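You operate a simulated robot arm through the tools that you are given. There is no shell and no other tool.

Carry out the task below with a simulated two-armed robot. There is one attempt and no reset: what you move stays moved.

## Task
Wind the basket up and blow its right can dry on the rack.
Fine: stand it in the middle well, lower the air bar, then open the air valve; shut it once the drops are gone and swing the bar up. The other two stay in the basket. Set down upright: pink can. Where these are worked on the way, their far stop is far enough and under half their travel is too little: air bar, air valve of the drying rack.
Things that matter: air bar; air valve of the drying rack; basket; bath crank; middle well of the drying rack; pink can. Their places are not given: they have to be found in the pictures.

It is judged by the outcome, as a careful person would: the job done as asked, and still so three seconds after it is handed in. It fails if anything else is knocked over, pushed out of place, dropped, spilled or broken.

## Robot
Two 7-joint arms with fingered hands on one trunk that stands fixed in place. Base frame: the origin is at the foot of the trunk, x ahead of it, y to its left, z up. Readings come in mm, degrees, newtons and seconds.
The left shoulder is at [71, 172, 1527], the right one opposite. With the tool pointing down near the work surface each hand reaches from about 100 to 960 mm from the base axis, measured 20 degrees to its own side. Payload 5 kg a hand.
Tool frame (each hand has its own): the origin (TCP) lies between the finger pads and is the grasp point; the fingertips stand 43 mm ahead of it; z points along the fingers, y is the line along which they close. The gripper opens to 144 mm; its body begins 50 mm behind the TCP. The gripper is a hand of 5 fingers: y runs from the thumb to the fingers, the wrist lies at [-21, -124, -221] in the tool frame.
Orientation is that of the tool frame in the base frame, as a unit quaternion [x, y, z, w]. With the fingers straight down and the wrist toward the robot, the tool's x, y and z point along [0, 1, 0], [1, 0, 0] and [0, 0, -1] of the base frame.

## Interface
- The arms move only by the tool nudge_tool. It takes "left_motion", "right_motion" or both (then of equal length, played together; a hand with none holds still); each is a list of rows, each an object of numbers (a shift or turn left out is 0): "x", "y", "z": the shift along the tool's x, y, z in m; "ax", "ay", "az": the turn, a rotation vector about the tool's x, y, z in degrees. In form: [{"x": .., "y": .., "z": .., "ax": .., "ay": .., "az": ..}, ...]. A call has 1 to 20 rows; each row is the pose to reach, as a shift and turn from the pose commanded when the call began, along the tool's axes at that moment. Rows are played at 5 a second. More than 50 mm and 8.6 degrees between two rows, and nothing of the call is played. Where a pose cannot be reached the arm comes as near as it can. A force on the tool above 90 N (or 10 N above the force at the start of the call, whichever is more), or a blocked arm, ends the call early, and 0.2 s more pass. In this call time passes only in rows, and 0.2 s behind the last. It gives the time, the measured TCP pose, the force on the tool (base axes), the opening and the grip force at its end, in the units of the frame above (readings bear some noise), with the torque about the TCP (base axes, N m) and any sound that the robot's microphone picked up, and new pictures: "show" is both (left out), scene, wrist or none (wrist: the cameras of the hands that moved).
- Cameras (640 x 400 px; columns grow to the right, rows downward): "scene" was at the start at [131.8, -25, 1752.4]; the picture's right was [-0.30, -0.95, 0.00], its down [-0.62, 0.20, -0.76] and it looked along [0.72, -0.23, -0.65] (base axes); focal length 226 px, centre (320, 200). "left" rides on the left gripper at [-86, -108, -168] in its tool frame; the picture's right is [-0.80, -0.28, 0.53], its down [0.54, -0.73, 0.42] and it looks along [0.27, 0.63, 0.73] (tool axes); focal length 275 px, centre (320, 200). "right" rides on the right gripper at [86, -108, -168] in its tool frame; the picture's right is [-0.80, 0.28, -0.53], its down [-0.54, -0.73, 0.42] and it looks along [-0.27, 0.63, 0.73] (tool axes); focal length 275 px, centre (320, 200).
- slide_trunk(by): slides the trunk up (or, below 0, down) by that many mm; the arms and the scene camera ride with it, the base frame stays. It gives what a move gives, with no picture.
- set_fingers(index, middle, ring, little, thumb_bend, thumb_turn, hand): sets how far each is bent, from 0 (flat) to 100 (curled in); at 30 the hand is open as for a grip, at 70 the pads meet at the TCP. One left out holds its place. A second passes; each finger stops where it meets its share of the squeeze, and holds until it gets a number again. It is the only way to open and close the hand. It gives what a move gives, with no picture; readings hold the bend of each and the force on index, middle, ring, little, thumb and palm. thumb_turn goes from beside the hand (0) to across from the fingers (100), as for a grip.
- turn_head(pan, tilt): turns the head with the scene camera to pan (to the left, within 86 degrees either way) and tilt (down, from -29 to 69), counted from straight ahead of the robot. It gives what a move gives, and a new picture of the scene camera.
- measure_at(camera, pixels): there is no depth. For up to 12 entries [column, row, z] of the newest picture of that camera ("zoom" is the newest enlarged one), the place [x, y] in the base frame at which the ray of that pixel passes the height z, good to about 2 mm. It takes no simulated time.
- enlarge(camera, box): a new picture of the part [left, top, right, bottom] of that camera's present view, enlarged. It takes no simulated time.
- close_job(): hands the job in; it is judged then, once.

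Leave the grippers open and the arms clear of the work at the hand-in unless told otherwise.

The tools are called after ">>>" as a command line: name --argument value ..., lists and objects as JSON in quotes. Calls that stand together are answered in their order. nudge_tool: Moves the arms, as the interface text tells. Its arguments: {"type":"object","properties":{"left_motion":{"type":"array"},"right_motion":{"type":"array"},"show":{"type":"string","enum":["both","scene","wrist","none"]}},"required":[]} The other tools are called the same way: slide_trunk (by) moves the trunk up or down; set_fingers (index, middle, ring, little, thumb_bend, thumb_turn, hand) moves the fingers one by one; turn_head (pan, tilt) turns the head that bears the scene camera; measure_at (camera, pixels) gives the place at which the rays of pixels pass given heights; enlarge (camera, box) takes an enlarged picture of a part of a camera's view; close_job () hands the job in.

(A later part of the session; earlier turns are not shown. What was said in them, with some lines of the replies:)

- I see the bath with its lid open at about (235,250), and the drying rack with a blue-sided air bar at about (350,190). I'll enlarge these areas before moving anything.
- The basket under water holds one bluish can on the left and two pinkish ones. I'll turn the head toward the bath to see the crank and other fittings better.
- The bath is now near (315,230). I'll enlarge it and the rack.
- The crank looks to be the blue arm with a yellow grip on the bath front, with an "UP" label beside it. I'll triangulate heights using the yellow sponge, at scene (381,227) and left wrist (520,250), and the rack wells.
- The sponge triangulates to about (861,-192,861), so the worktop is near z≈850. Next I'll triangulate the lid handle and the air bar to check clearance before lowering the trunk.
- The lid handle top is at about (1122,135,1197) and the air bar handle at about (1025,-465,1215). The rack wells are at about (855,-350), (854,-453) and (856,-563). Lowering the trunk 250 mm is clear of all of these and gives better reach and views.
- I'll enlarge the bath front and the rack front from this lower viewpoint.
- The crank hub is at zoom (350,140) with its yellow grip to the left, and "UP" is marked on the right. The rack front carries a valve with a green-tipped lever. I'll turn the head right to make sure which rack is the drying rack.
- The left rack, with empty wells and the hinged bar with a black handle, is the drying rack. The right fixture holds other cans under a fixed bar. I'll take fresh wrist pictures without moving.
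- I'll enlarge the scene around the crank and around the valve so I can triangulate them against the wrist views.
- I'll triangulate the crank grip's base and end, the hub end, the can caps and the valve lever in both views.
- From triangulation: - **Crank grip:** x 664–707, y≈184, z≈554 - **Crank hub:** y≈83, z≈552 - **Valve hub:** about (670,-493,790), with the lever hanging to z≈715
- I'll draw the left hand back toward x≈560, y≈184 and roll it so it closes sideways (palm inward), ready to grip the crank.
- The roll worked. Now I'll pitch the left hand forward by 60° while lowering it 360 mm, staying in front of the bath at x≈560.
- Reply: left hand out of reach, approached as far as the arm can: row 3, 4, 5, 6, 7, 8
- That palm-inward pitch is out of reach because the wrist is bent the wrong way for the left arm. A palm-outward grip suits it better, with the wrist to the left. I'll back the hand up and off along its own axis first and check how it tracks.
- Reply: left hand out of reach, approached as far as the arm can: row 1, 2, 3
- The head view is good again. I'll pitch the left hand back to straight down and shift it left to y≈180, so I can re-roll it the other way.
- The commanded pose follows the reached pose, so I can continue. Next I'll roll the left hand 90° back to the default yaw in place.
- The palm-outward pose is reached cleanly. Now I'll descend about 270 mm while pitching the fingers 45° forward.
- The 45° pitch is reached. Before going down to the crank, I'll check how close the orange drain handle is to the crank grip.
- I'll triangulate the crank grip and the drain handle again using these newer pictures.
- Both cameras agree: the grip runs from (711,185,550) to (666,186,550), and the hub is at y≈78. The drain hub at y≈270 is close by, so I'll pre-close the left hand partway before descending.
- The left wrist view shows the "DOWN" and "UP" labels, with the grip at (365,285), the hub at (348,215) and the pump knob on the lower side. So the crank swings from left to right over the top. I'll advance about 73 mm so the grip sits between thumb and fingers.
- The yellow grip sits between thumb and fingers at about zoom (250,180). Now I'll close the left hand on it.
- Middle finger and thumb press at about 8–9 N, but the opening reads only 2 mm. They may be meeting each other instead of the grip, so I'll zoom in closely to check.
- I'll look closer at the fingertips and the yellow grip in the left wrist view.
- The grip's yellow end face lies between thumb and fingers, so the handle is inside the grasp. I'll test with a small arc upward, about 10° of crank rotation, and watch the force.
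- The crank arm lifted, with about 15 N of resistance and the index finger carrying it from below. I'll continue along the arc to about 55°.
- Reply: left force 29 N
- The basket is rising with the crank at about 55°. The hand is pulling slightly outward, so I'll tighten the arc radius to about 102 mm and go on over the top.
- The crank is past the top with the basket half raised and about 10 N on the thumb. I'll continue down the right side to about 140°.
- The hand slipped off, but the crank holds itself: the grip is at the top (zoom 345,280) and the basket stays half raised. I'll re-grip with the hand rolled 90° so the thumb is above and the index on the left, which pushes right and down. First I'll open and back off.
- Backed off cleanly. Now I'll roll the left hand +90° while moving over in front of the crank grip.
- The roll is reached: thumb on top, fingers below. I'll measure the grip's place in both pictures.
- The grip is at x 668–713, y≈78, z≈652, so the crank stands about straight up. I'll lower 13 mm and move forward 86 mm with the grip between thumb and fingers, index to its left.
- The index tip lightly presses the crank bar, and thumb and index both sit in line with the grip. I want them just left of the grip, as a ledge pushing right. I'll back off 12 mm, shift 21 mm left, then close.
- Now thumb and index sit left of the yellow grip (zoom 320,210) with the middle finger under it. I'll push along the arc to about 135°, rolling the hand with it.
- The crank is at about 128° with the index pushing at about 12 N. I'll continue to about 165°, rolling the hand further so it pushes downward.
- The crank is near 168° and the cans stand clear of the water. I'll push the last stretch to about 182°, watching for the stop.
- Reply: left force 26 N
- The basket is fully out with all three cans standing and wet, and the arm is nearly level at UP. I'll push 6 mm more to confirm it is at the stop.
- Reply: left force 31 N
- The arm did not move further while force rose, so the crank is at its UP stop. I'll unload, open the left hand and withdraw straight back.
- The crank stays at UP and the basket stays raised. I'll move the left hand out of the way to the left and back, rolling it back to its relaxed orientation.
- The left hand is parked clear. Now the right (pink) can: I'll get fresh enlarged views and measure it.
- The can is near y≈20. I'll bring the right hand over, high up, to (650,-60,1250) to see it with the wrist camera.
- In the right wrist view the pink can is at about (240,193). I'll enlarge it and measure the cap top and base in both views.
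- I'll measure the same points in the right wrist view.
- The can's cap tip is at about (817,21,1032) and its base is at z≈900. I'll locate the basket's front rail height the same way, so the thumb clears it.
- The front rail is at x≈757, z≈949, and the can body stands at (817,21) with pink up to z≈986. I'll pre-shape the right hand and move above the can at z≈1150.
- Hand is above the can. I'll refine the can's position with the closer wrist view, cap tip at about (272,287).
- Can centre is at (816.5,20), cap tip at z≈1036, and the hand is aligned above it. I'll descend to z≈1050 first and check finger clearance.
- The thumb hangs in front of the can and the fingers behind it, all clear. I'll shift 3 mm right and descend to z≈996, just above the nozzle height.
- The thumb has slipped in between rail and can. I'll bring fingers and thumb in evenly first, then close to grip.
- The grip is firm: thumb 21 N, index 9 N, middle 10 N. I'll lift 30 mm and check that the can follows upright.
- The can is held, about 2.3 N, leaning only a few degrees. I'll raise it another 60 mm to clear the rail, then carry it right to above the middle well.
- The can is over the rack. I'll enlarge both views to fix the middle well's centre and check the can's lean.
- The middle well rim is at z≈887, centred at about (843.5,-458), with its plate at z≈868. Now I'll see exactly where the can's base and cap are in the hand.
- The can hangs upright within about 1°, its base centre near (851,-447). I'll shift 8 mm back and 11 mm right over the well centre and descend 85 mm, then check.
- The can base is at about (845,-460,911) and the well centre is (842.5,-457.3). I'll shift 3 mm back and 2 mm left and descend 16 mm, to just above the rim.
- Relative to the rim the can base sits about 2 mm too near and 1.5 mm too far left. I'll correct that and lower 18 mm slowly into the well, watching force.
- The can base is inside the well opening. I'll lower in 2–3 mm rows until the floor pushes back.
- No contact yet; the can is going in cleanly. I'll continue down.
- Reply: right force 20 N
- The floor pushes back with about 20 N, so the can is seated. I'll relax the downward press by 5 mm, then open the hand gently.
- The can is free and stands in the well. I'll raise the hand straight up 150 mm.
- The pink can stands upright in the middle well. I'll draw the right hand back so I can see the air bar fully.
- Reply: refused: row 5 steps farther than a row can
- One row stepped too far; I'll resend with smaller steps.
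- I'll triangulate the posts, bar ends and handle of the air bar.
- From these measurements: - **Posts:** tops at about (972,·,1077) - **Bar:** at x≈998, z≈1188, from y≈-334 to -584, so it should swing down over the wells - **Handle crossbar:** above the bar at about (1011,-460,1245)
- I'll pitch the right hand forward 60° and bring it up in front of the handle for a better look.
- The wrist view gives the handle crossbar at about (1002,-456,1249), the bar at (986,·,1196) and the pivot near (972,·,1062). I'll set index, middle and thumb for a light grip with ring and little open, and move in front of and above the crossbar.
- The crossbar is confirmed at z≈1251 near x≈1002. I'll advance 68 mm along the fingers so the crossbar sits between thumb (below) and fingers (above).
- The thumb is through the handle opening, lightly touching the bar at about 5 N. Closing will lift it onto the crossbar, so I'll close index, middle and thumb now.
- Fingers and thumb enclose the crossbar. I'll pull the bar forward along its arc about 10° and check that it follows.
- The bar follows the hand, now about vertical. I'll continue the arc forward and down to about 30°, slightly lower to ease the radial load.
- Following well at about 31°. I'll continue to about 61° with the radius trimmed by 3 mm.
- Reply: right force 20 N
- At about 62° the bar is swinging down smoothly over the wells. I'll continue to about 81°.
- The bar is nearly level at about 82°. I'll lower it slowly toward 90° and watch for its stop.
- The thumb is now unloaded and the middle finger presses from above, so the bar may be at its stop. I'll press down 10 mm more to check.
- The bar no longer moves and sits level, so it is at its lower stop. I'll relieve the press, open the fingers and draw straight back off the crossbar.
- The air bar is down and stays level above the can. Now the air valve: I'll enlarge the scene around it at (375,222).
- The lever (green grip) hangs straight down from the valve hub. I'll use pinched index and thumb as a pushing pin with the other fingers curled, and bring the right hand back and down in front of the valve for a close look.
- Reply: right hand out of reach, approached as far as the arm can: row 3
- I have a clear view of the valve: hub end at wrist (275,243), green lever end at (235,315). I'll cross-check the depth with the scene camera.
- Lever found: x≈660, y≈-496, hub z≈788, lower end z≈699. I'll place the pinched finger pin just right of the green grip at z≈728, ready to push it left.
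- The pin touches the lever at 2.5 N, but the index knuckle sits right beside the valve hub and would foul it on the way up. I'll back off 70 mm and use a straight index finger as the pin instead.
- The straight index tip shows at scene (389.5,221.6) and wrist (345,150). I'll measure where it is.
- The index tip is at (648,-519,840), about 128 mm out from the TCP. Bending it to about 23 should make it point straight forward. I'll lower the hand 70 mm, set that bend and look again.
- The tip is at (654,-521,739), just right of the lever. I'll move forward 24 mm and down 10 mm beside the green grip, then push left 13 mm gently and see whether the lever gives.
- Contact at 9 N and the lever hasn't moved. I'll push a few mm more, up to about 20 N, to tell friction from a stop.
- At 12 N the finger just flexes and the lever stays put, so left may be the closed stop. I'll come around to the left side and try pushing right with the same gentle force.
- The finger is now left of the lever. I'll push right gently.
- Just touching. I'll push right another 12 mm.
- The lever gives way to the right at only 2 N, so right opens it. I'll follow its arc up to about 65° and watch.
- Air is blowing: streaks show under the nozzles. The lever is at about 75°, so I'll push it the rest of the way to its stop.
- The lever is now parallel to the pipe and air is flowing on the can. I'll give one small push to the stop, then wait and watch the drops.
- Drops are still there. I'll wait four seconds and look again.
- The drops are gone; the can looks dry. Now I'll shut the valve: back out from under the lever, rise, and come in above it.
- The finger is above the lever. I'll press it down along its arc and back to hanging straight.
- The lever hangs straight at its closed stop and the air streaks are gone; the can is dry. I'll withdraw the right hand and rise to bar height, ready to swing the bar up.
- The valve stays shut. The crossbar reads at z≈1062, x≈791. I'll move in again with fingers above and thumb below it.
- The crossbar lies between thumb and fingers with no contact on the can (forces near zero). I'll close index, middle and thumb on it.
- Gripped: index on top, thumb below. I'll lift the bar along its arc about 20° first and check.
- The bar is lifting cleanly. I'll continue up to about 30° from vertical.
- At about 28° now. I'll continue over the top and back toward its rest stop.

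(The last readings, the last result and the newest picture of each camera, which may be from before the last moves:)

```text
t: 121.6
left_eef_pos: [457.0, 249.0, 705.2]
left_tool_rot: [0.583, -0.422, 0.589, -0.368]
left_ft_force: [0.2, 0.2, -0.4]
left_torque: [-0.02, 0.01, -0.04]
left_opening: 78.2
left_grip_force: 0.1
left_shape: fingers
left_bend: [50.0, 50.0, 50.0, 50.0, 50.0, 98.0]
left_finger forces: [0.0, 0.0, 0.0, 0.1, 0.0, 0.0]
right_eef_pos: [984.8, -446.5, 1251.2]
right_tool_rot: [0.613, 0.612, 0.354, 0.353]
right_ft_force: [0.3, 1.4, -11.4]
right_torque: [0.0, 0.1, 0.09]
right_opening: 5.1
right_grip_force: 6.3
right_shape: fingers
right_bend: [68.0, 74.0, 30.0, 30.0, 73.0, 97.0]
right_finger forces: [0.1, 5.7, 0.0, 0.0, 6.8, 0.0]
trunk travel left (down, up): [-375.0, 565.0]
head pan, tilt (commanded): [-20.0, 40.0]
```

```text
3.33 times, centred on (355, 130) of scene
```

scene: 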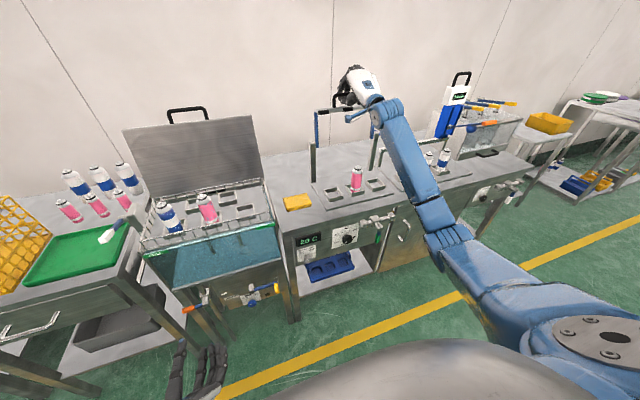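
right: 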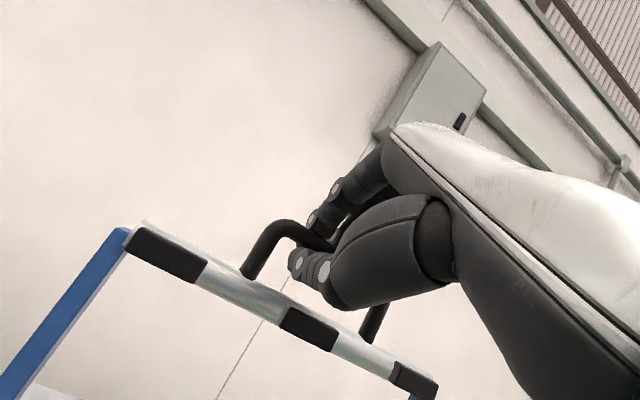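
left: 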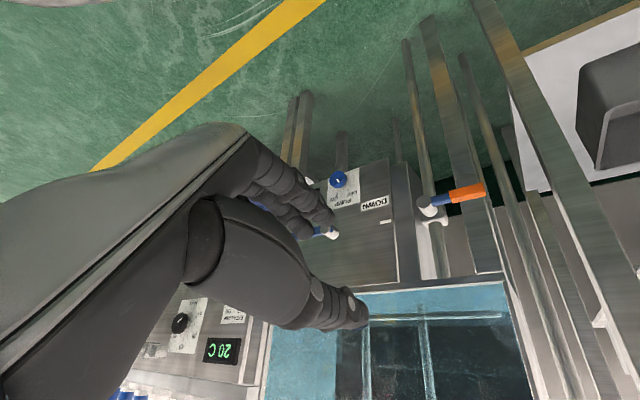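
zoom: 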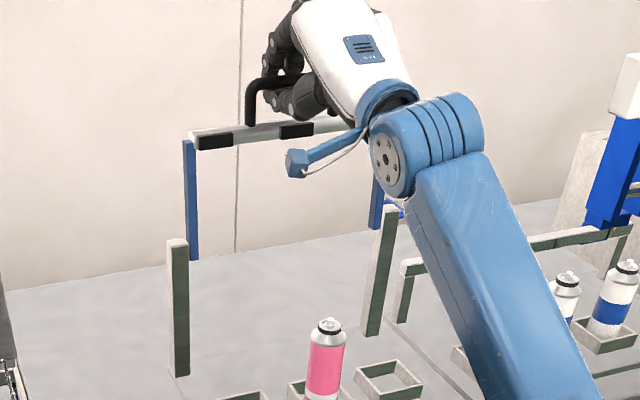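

Nearly at the rest position; the original grip there was x≈991. I'll push back another 10 mm to the stop.

>>> nudge_tool --right_motion '[{"y": 0.002, "z": 0.0045}, {"y": 0.004, "z": 0.009}, {"y": 0.005, "z": 0.0115}]' --show "both"

>>> enlarge --camera "scene" --box '[300, 70, 410, 190]'

```text
t: 122.4
left_eef_pos: [456.3, 250.8, 707.0]
left_tool_rot: [0.582, -0.421, 0.59, -0.368]
left_ft_force: [-0.5, 0.3, 0.0]
left_torque: [-0.04, 0.01, -0.01]
left_opening: 78.3
left_grip_force: 0.0
left_shape: fingers
left_bend: [50.0, 50.0, 50.0, 50.0, 50.0, 98.0]
left_finger forces: [0.0, 0.0, 0.1, 0.1, 0.1, 0.0]
right_eef_pos: [993.5, -447.5, 1253.6]
right_tool_rot: [0.613, 0.612, 0.353, 0.354]
right_ft_force: [-12.4, 1.4, -7.9]
right_torque: [-0.07, 0.12, 0.13]
right_opening: 5.8
right_grip_force: 6.9
right_shape: fingers
right_bend: [68.0, 75.0, 30.0, 30.0, 73.0, 97.0]
right_finger forces: [0.0, 0.1, 0.0, 0.0, 12.2, 0.1]
trunk travel left (down, up): [-375.0, 565.0]
head pan, tilt (commanded): [-20.0, 40.0]
```

scene: 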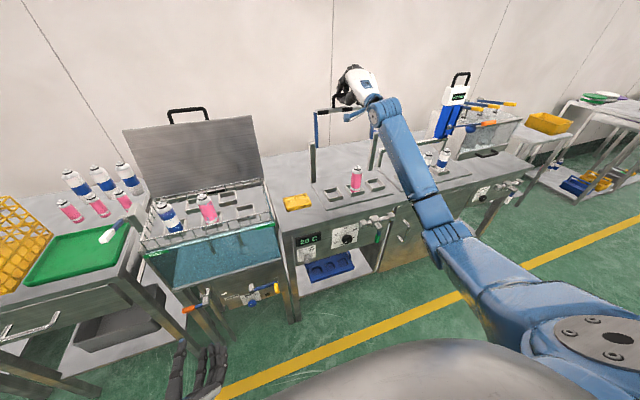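
right: 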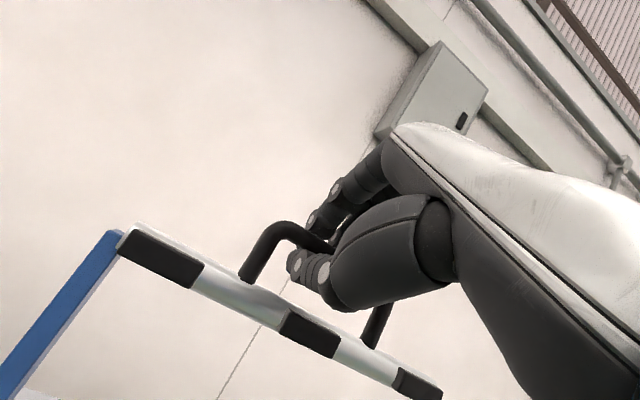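

```text
3.33 times, centred on (355, 130) of scene
```

zoom: 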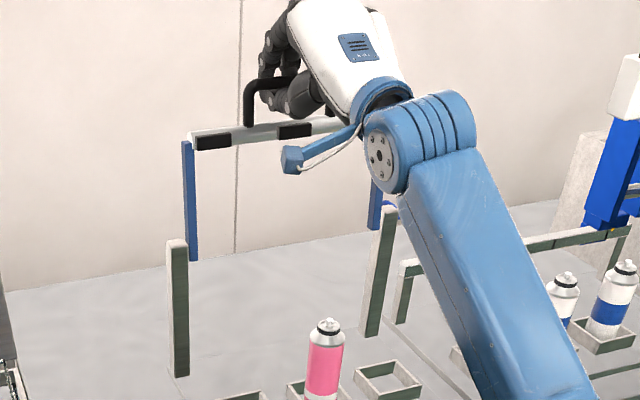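

The stop pushes back at 12 N, so the bar is fully up. I'll ease off 2 mm, open the fingers and retreat along the same line.

>>> nudge_tool --right_motion '[{"z": -0.0018, "y": -0.001}]' --show "none"

>>> set_fingers --hand "right" --index 46 --middle 46 --thumb_bend 60

>>> nudge_tool --right_motion '[{"y": 0.003, "z": -0.02}, {"y": 0.003, "z": -0.05}, {"y": 0.003, "z": -0.085}, {"y": 0.003, "z": -0.12}]' --show "both"

>>> enlarge --camera "scene" --box '[300, 70, 410, 190]'

```text
t: 122.8
left_eef_pos: [456.5, 251.2, 707.1]
left_tool_rot: [0.582, -0.421, 0.59, -0.368]
left_ft_force: [-0.7, 0.6, 0.5]
left_torque: [0.02, -0.03, 0.04]
left_opening: 78.3
left_grip_force: 0.0
left_shape: fingers
left_bend: [50.0, 50.0, 50.0, 50.0, 50.0, 98.0]
left_finger forces: [0.0, 0.0, 0.0, 0.1, 0.1, 0.0]
right_eef_pos: [992.2, -446.9, 1251.8]
right_tool_rot: [0.612, 0.613, 0.354, 0.353]
right_ft_force: [-6.5, -0.7, -7.5]
right_torque: [-0.03, 0.05, 0.08]
right_opening: 5.2
right_grip_force: 4.8
right_shape: fingers
right_bend: [68.0, 75.0, 30.0, 30.0, 73.0, 97.0]
right_finger forces: [0.1, 0.0, 0.0, 0.1, 9.1, 0.1]
trunk travel left (down, up): [-375.0, 565.0]
head pan, tilt (commanded): [-20.0, 40.0]
```

```text
t: 123.8
left_eef_pos: [455.4, 250.6, 706.5]
left_tool_rot: [0.583, -0.421, 0.589, -0.369]
left_ft_force: [0.1, 0.4, -0.8]
left_torque: [0.01, 0.02, 0.03]
left_opening: 78.2
left_grip_force: 0.2
left_shape: fingers
left_bend: [50.0, 50.0, 50.0, 50.0, 50.0, 98.0]
left_finger forces: [0.0, 0.0, 0.0, 0.0, 0.0, 0.1]
right_eef_pos: [991.8, -446.1, 1253.0]
right_tool_rot: [0.612, 0.612, 0.353, 0.354]
right_ft_force: [0.2, 1.0, 2.5]
right_torque: [0.04, -0.03, 0.0]
right_opening: 66.0
right_grip_force: 1.4
right_shape: fingers
right_bend: [46.0, 46.0, 30.0, 30.0, 61.0, 97.0]
right_finger forces: [0.0, 0.0, 0.1, 0.0, 2.2, 0.0]
trunk travel left (down, up): [-375.0, 565.0]
head pan, tilt (commanded): [-20.0, 40.0]
```

```text
t: 124.8
left_eef_pos: [456.0, 251.1, 706.5]
left_tool_rot: [0.582, -0.421, 0.59, -0.368]
left_ft_force: [-0.1, 0.2, 0.6]
left_torque: [-0.02, 0.01, 0.04]
left_opening: 78.2
left_grip_force: 0.1
left_shape: fingers
left_bend: [50.0, 50.0, 50.0, 50.0, 50.0, 98.0]
left_finger forces: [0.1, 0.0, 0.0, 0.0, 0.0, 0.1]
right_eef_pos: [886.0, -444.8, 1316.2]
right_tool_rot: [0.612, 0.612, 0.354, 0.354]
right_ft_force: [-0.8, 0.4, 0.4]
right_torque: [0.0, 0.01, 0.02]
right_opening: 67.9
right_grip_force: 0.0
right_shape: fingers
right_bend: [46.0, 46.0, 30.0, 30.0, 60.0, 98.0]
right_finger forces: [0.0, 0.0, 0.0, 0.1, 0.0, 0.0]
trunk travel left (down, up): [-375.0, 565.0]
head pan, tilt (commanded): [-20.0, 40.0]
```

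scene: 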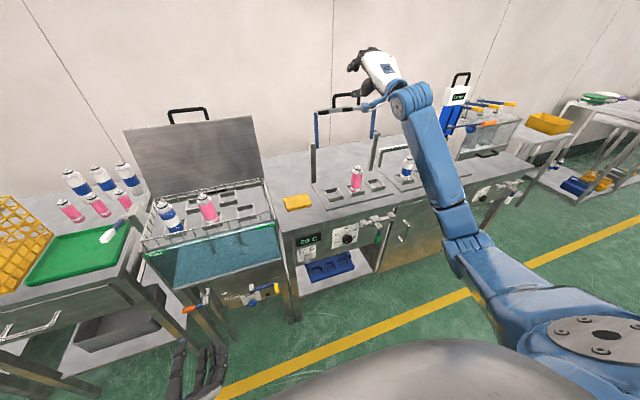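
right: 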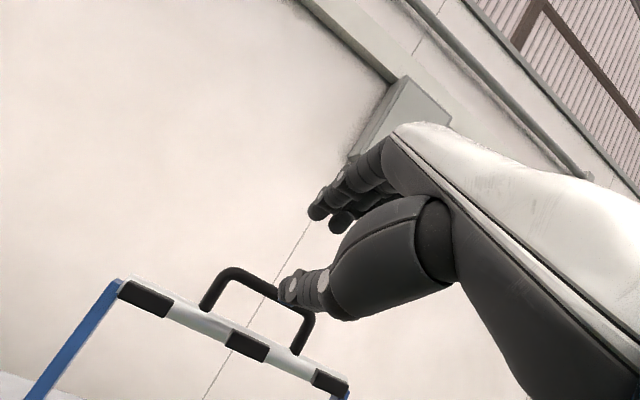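

```text
3.33 times, centred on (355, 130) of scene
```

zoom: 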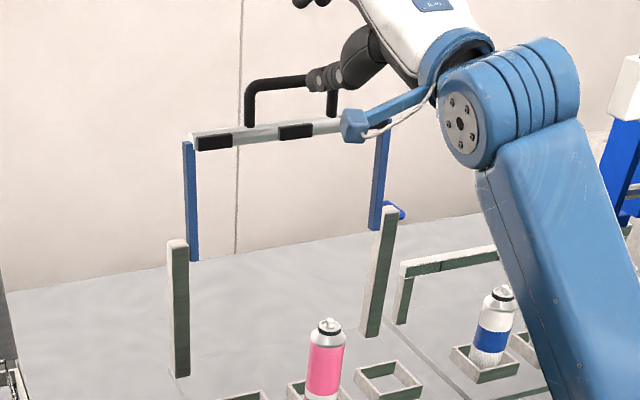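

The bar stays up by itself. I'll bring the right hand back to a neutral pose away from the rack and open both hands fully.

>>> nudge_tool --right_motion '[{"x": -0.003, "y": -0.014, "z": -0.024, "ax": 7.5}, {"x": -0.006, "y": -0.028, "z": -0.048, "ax": 15}, {"x": -0.009, "y": -0.042, "z": -0.072, "ax": 22.5}, {"x": -0.012, "y": -0.056, "z": -0.096, "ax": 30}, {"x": -0.015, "y": -0.07, "z": -0.12, "ax": 37.5}, {"x": -0.018, "y": -0.084, "z": -0.144, "ax": 45}, {"x": -0.021, "y": -0.098, "z": -0.168, "ax": 52.5}, {"x": -0.024, "y": -0.11, "z": -0.19, "ax": 60}]' --show "scene"

>>> set_fingers --hand "right" --index 30 --middle 30 --ring 30 --little 30 --thumb_bend 30

>>> set_fingers --hand "left" --index 30 --middle 30 --ring 30 --little 30 --thumb_bend 30

>>> turn_head --pan -12 --tilt 45

```text
t: 126.6
left_eef_pos: [456.0, 250.7, 707.0]
left_tool_rot: [0.582, -0.421, 0.59, -0.368]
left_ft_force: [-0.1, -0.2, -0.7]
left_torque: [-0.04, -0.03, 0.01]
left_opening: 78.3
left_grip_force: 0.1
left_shape: fingers
left_bend: [50.0, 50.0, 50.0, 50.0, 50.0, 98.0]
left_finger forces: [0.0, 0.0, 0.0, 0.0, 0.0, 0.0]
right_eef_pos: [670.2, -470.7, 1315.4]
right_tool_rot: [0.707, 0.707, -0.001, -0.001]
right_ft_force: [0.3, -0.2, -0.9]
right_torque: [-0.04, -0.02, 0.0]
right_opening: 67.5
right_grip_force: 0.1
right_shape: fingers
right_bend: [46.0, 46.0, 30.0, 30.0, 60.0, 98.0]
right_finger forces: [0.0, 0.0, 0.1, 0.0, 0.0, 0.0]
trunk travel left (down, up): [-375.0, 565.0]
head pan, tilt (commanded): [-20.0, 40.0]
```

scene: 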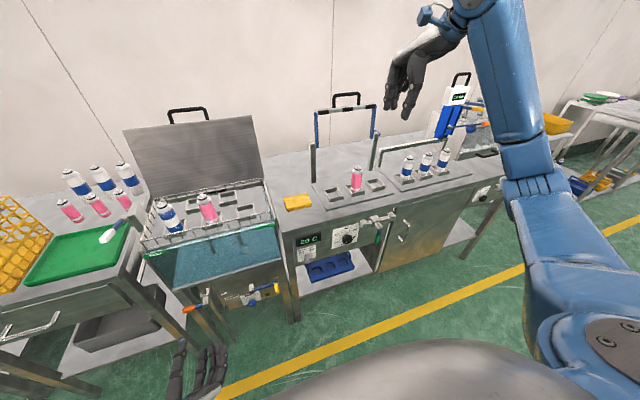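

```text
t: 127.6
left_eef_pos: [456.4, 250.6, 706.7]
left_tool_rot: [0.583, -0.421, 0.589, -0.368]
left_ft_force: [0.3, 0.4, 0.3]
left_torque: [0.0, -0.04, 0.01]
left_opening: 78.2
left_grip_force: 0.2
left_shape: fingers
left_bend: [50.0, 50.0, 50.0, 50.0, 50.0, 98.0]
left_finger forces: [0.0, 0.1, 0.0, 0.1, 0.0, 0.0]
right_eef_pos: [671.0, -471.0, 1315.7]
right_tool_rot: [0.707, 0.707, 0.0, 0.0]
right_ft_force: [0.1, 0.9, 0.2]
right_torque: [0.0, 0.0, 0.01]
right_opening: 149.2
right_grip_force: 0.0
right_shape: fingers
right_bend: [30.0, 30.0, 30.0, 30.0, 30.0, 98.0]
right_finger forces: [0.0, 0.1, 0.0, 0.0, 0.1, 0.0]
trunk travel left (down, up): [-375.0, 565.0]
head pan, tilt (commanded): [-20.0, 40.0]
```

```text
t: 128.6
left_eef_pos: [456.2, 249.7, 706.4]
left_tool_rot: [0.583, -0.421, 0.59, -0.368]
left_ft_force: [-0.3, 0.2, 0.2]
left_torque: [0.02, 0.01, -0.01]
left_opening: 149.2
left_grip_force: 0.0
left_shape: fingers
left_bend: [30.0, 30.0, 30.0, 30.0, 30.0, 98.0]
left_finger forces: [0.0, 0.0, 0.0, 0.0, 0.0, 0.0]
right_eef_pos: [670.6, -470.5, 1315.2]
right_tool_rot: [0.707, 0.707, 0.0, 0.001]
right_ft_force: [0.1, -0.8, -0.1]
right_torque: [0.01, 0.04, -0.03]
right_opening: 149.3
right_grip_force: 0.1
right_shape: fingers
right_bend: [30.0, 30.0, 30.0, 30.0, 30.0, 98.0]
right_finger forces: [0.0, 0.0, 0.0, 0.0, 0.0, 0.0]
trunk travel left (down, up): [-375.0, 565.0]
head pan, tilt (commanded): [-20.0, 40.0]
```

```text
t: 129.3
left_eef_pos: [456.9, 250.9, 707.1]
left_tool_rot: [0.583, -0.421, 0.589, -0.369]
left_ft_force: [0.2, 0.8, 0.1]
left_torque: [-0.01, -0.01, -0.01]
left_opening: 149.2
left_grip_force: 0.1
left_shape: fingers
left_bend: [30.0, 30.0, 30.0, 30.0, 30.0, 98.0]
left_finger forces: [0.1, 0.0, 0.0, 0.0, 0.0, 0.0]
right_eef_pos: [670.3, -471.2, 1316.0]
right_tool_rot: [0.707, 0.707, -0.001, 0.0]
right_ft_force: [0.2, 0.6, -0.5]
right_torque: [0.03, 0.03, 0.02]
right_opening: 149.0
right_grip_force: 0.0
right_shape: fingers
right_bend: [30.0, 30.0, 30.0, 30.0, 30.0, 98.0]
right_finger forces: [0.0, 0.1, 0.1, 0.0, 0.1, 0.0]
trunk travel left (down, up): [-375.0, 565.0]
head pan, tilt (commanded): [-12.0, 45.0]
```

scene: 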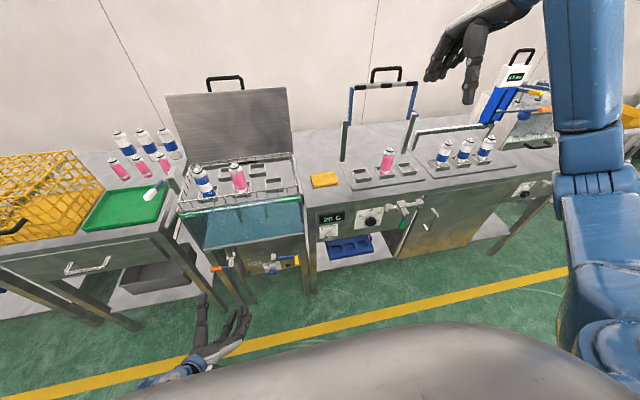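

Everything looks in place. I'll make a final close check of the rack, the valve, the basket and the crank.

>>> enlarge --camera "scene" --box '[330, 60, 440, 190]'

>>> enlarge --camera "scene" --box '[310, 180, 430, 260]'

>>> enlarge --camera "scene" --box '[175, 140, 325, 310]'

```text
3.08 times, centred on (385, 125) of scene
```

zoom: 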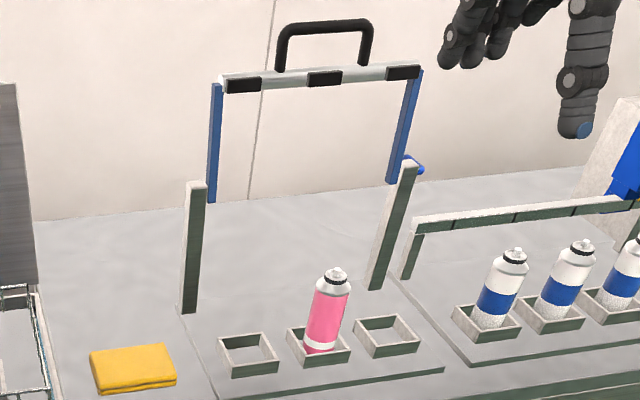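

```text
5.00 times, centred on (370, 220) of scene
```

zoom: 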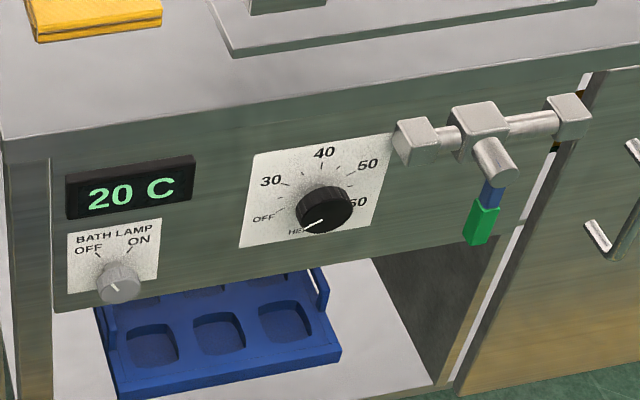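

```text
2.35 times, centred on (250, 225) of scene
```

zoom: 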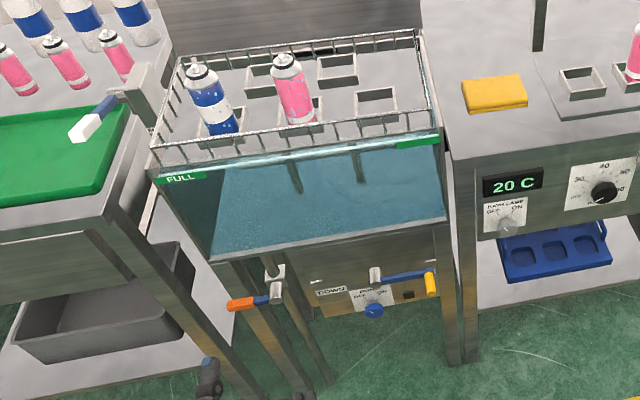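

Final check, everything as asked:
- **Can:** the pink can stands dry and upright in the middle well.
- **Rack:** the air bar is up and the air valve is shut.
- **Bath:** the crank is at UP, and the basket is raised with the other two cans standing in it.
- **Other controls:** the pump, heat, lamp, drain and fill controls are as they were.
- **Robot:** both hands are open and clear.

I'm handing the job in.

>>> close_job

```text
The job is handed in.
```

The right can is dried and standing upright in the middle well of the drying rack. The job is handed in, but I haven't seen the verdict.

- **Basket:** wound up to its stop and staying there, with the other two cans still standing in it.
- **Drying:** I lowered the air bar to its stop, then opened the air valve fully. I shut it once no drops showed on the can and swung the bar back up.
- **Everything else:** I saw nothing knocked over or moved, and both hands are open and clear of the work.

Winding took two grips on the crank. The hand slipped off halfway, but the basket held its height until I gripped again. The valve only opens to the right; I pushed it gently left first and it didn't move.
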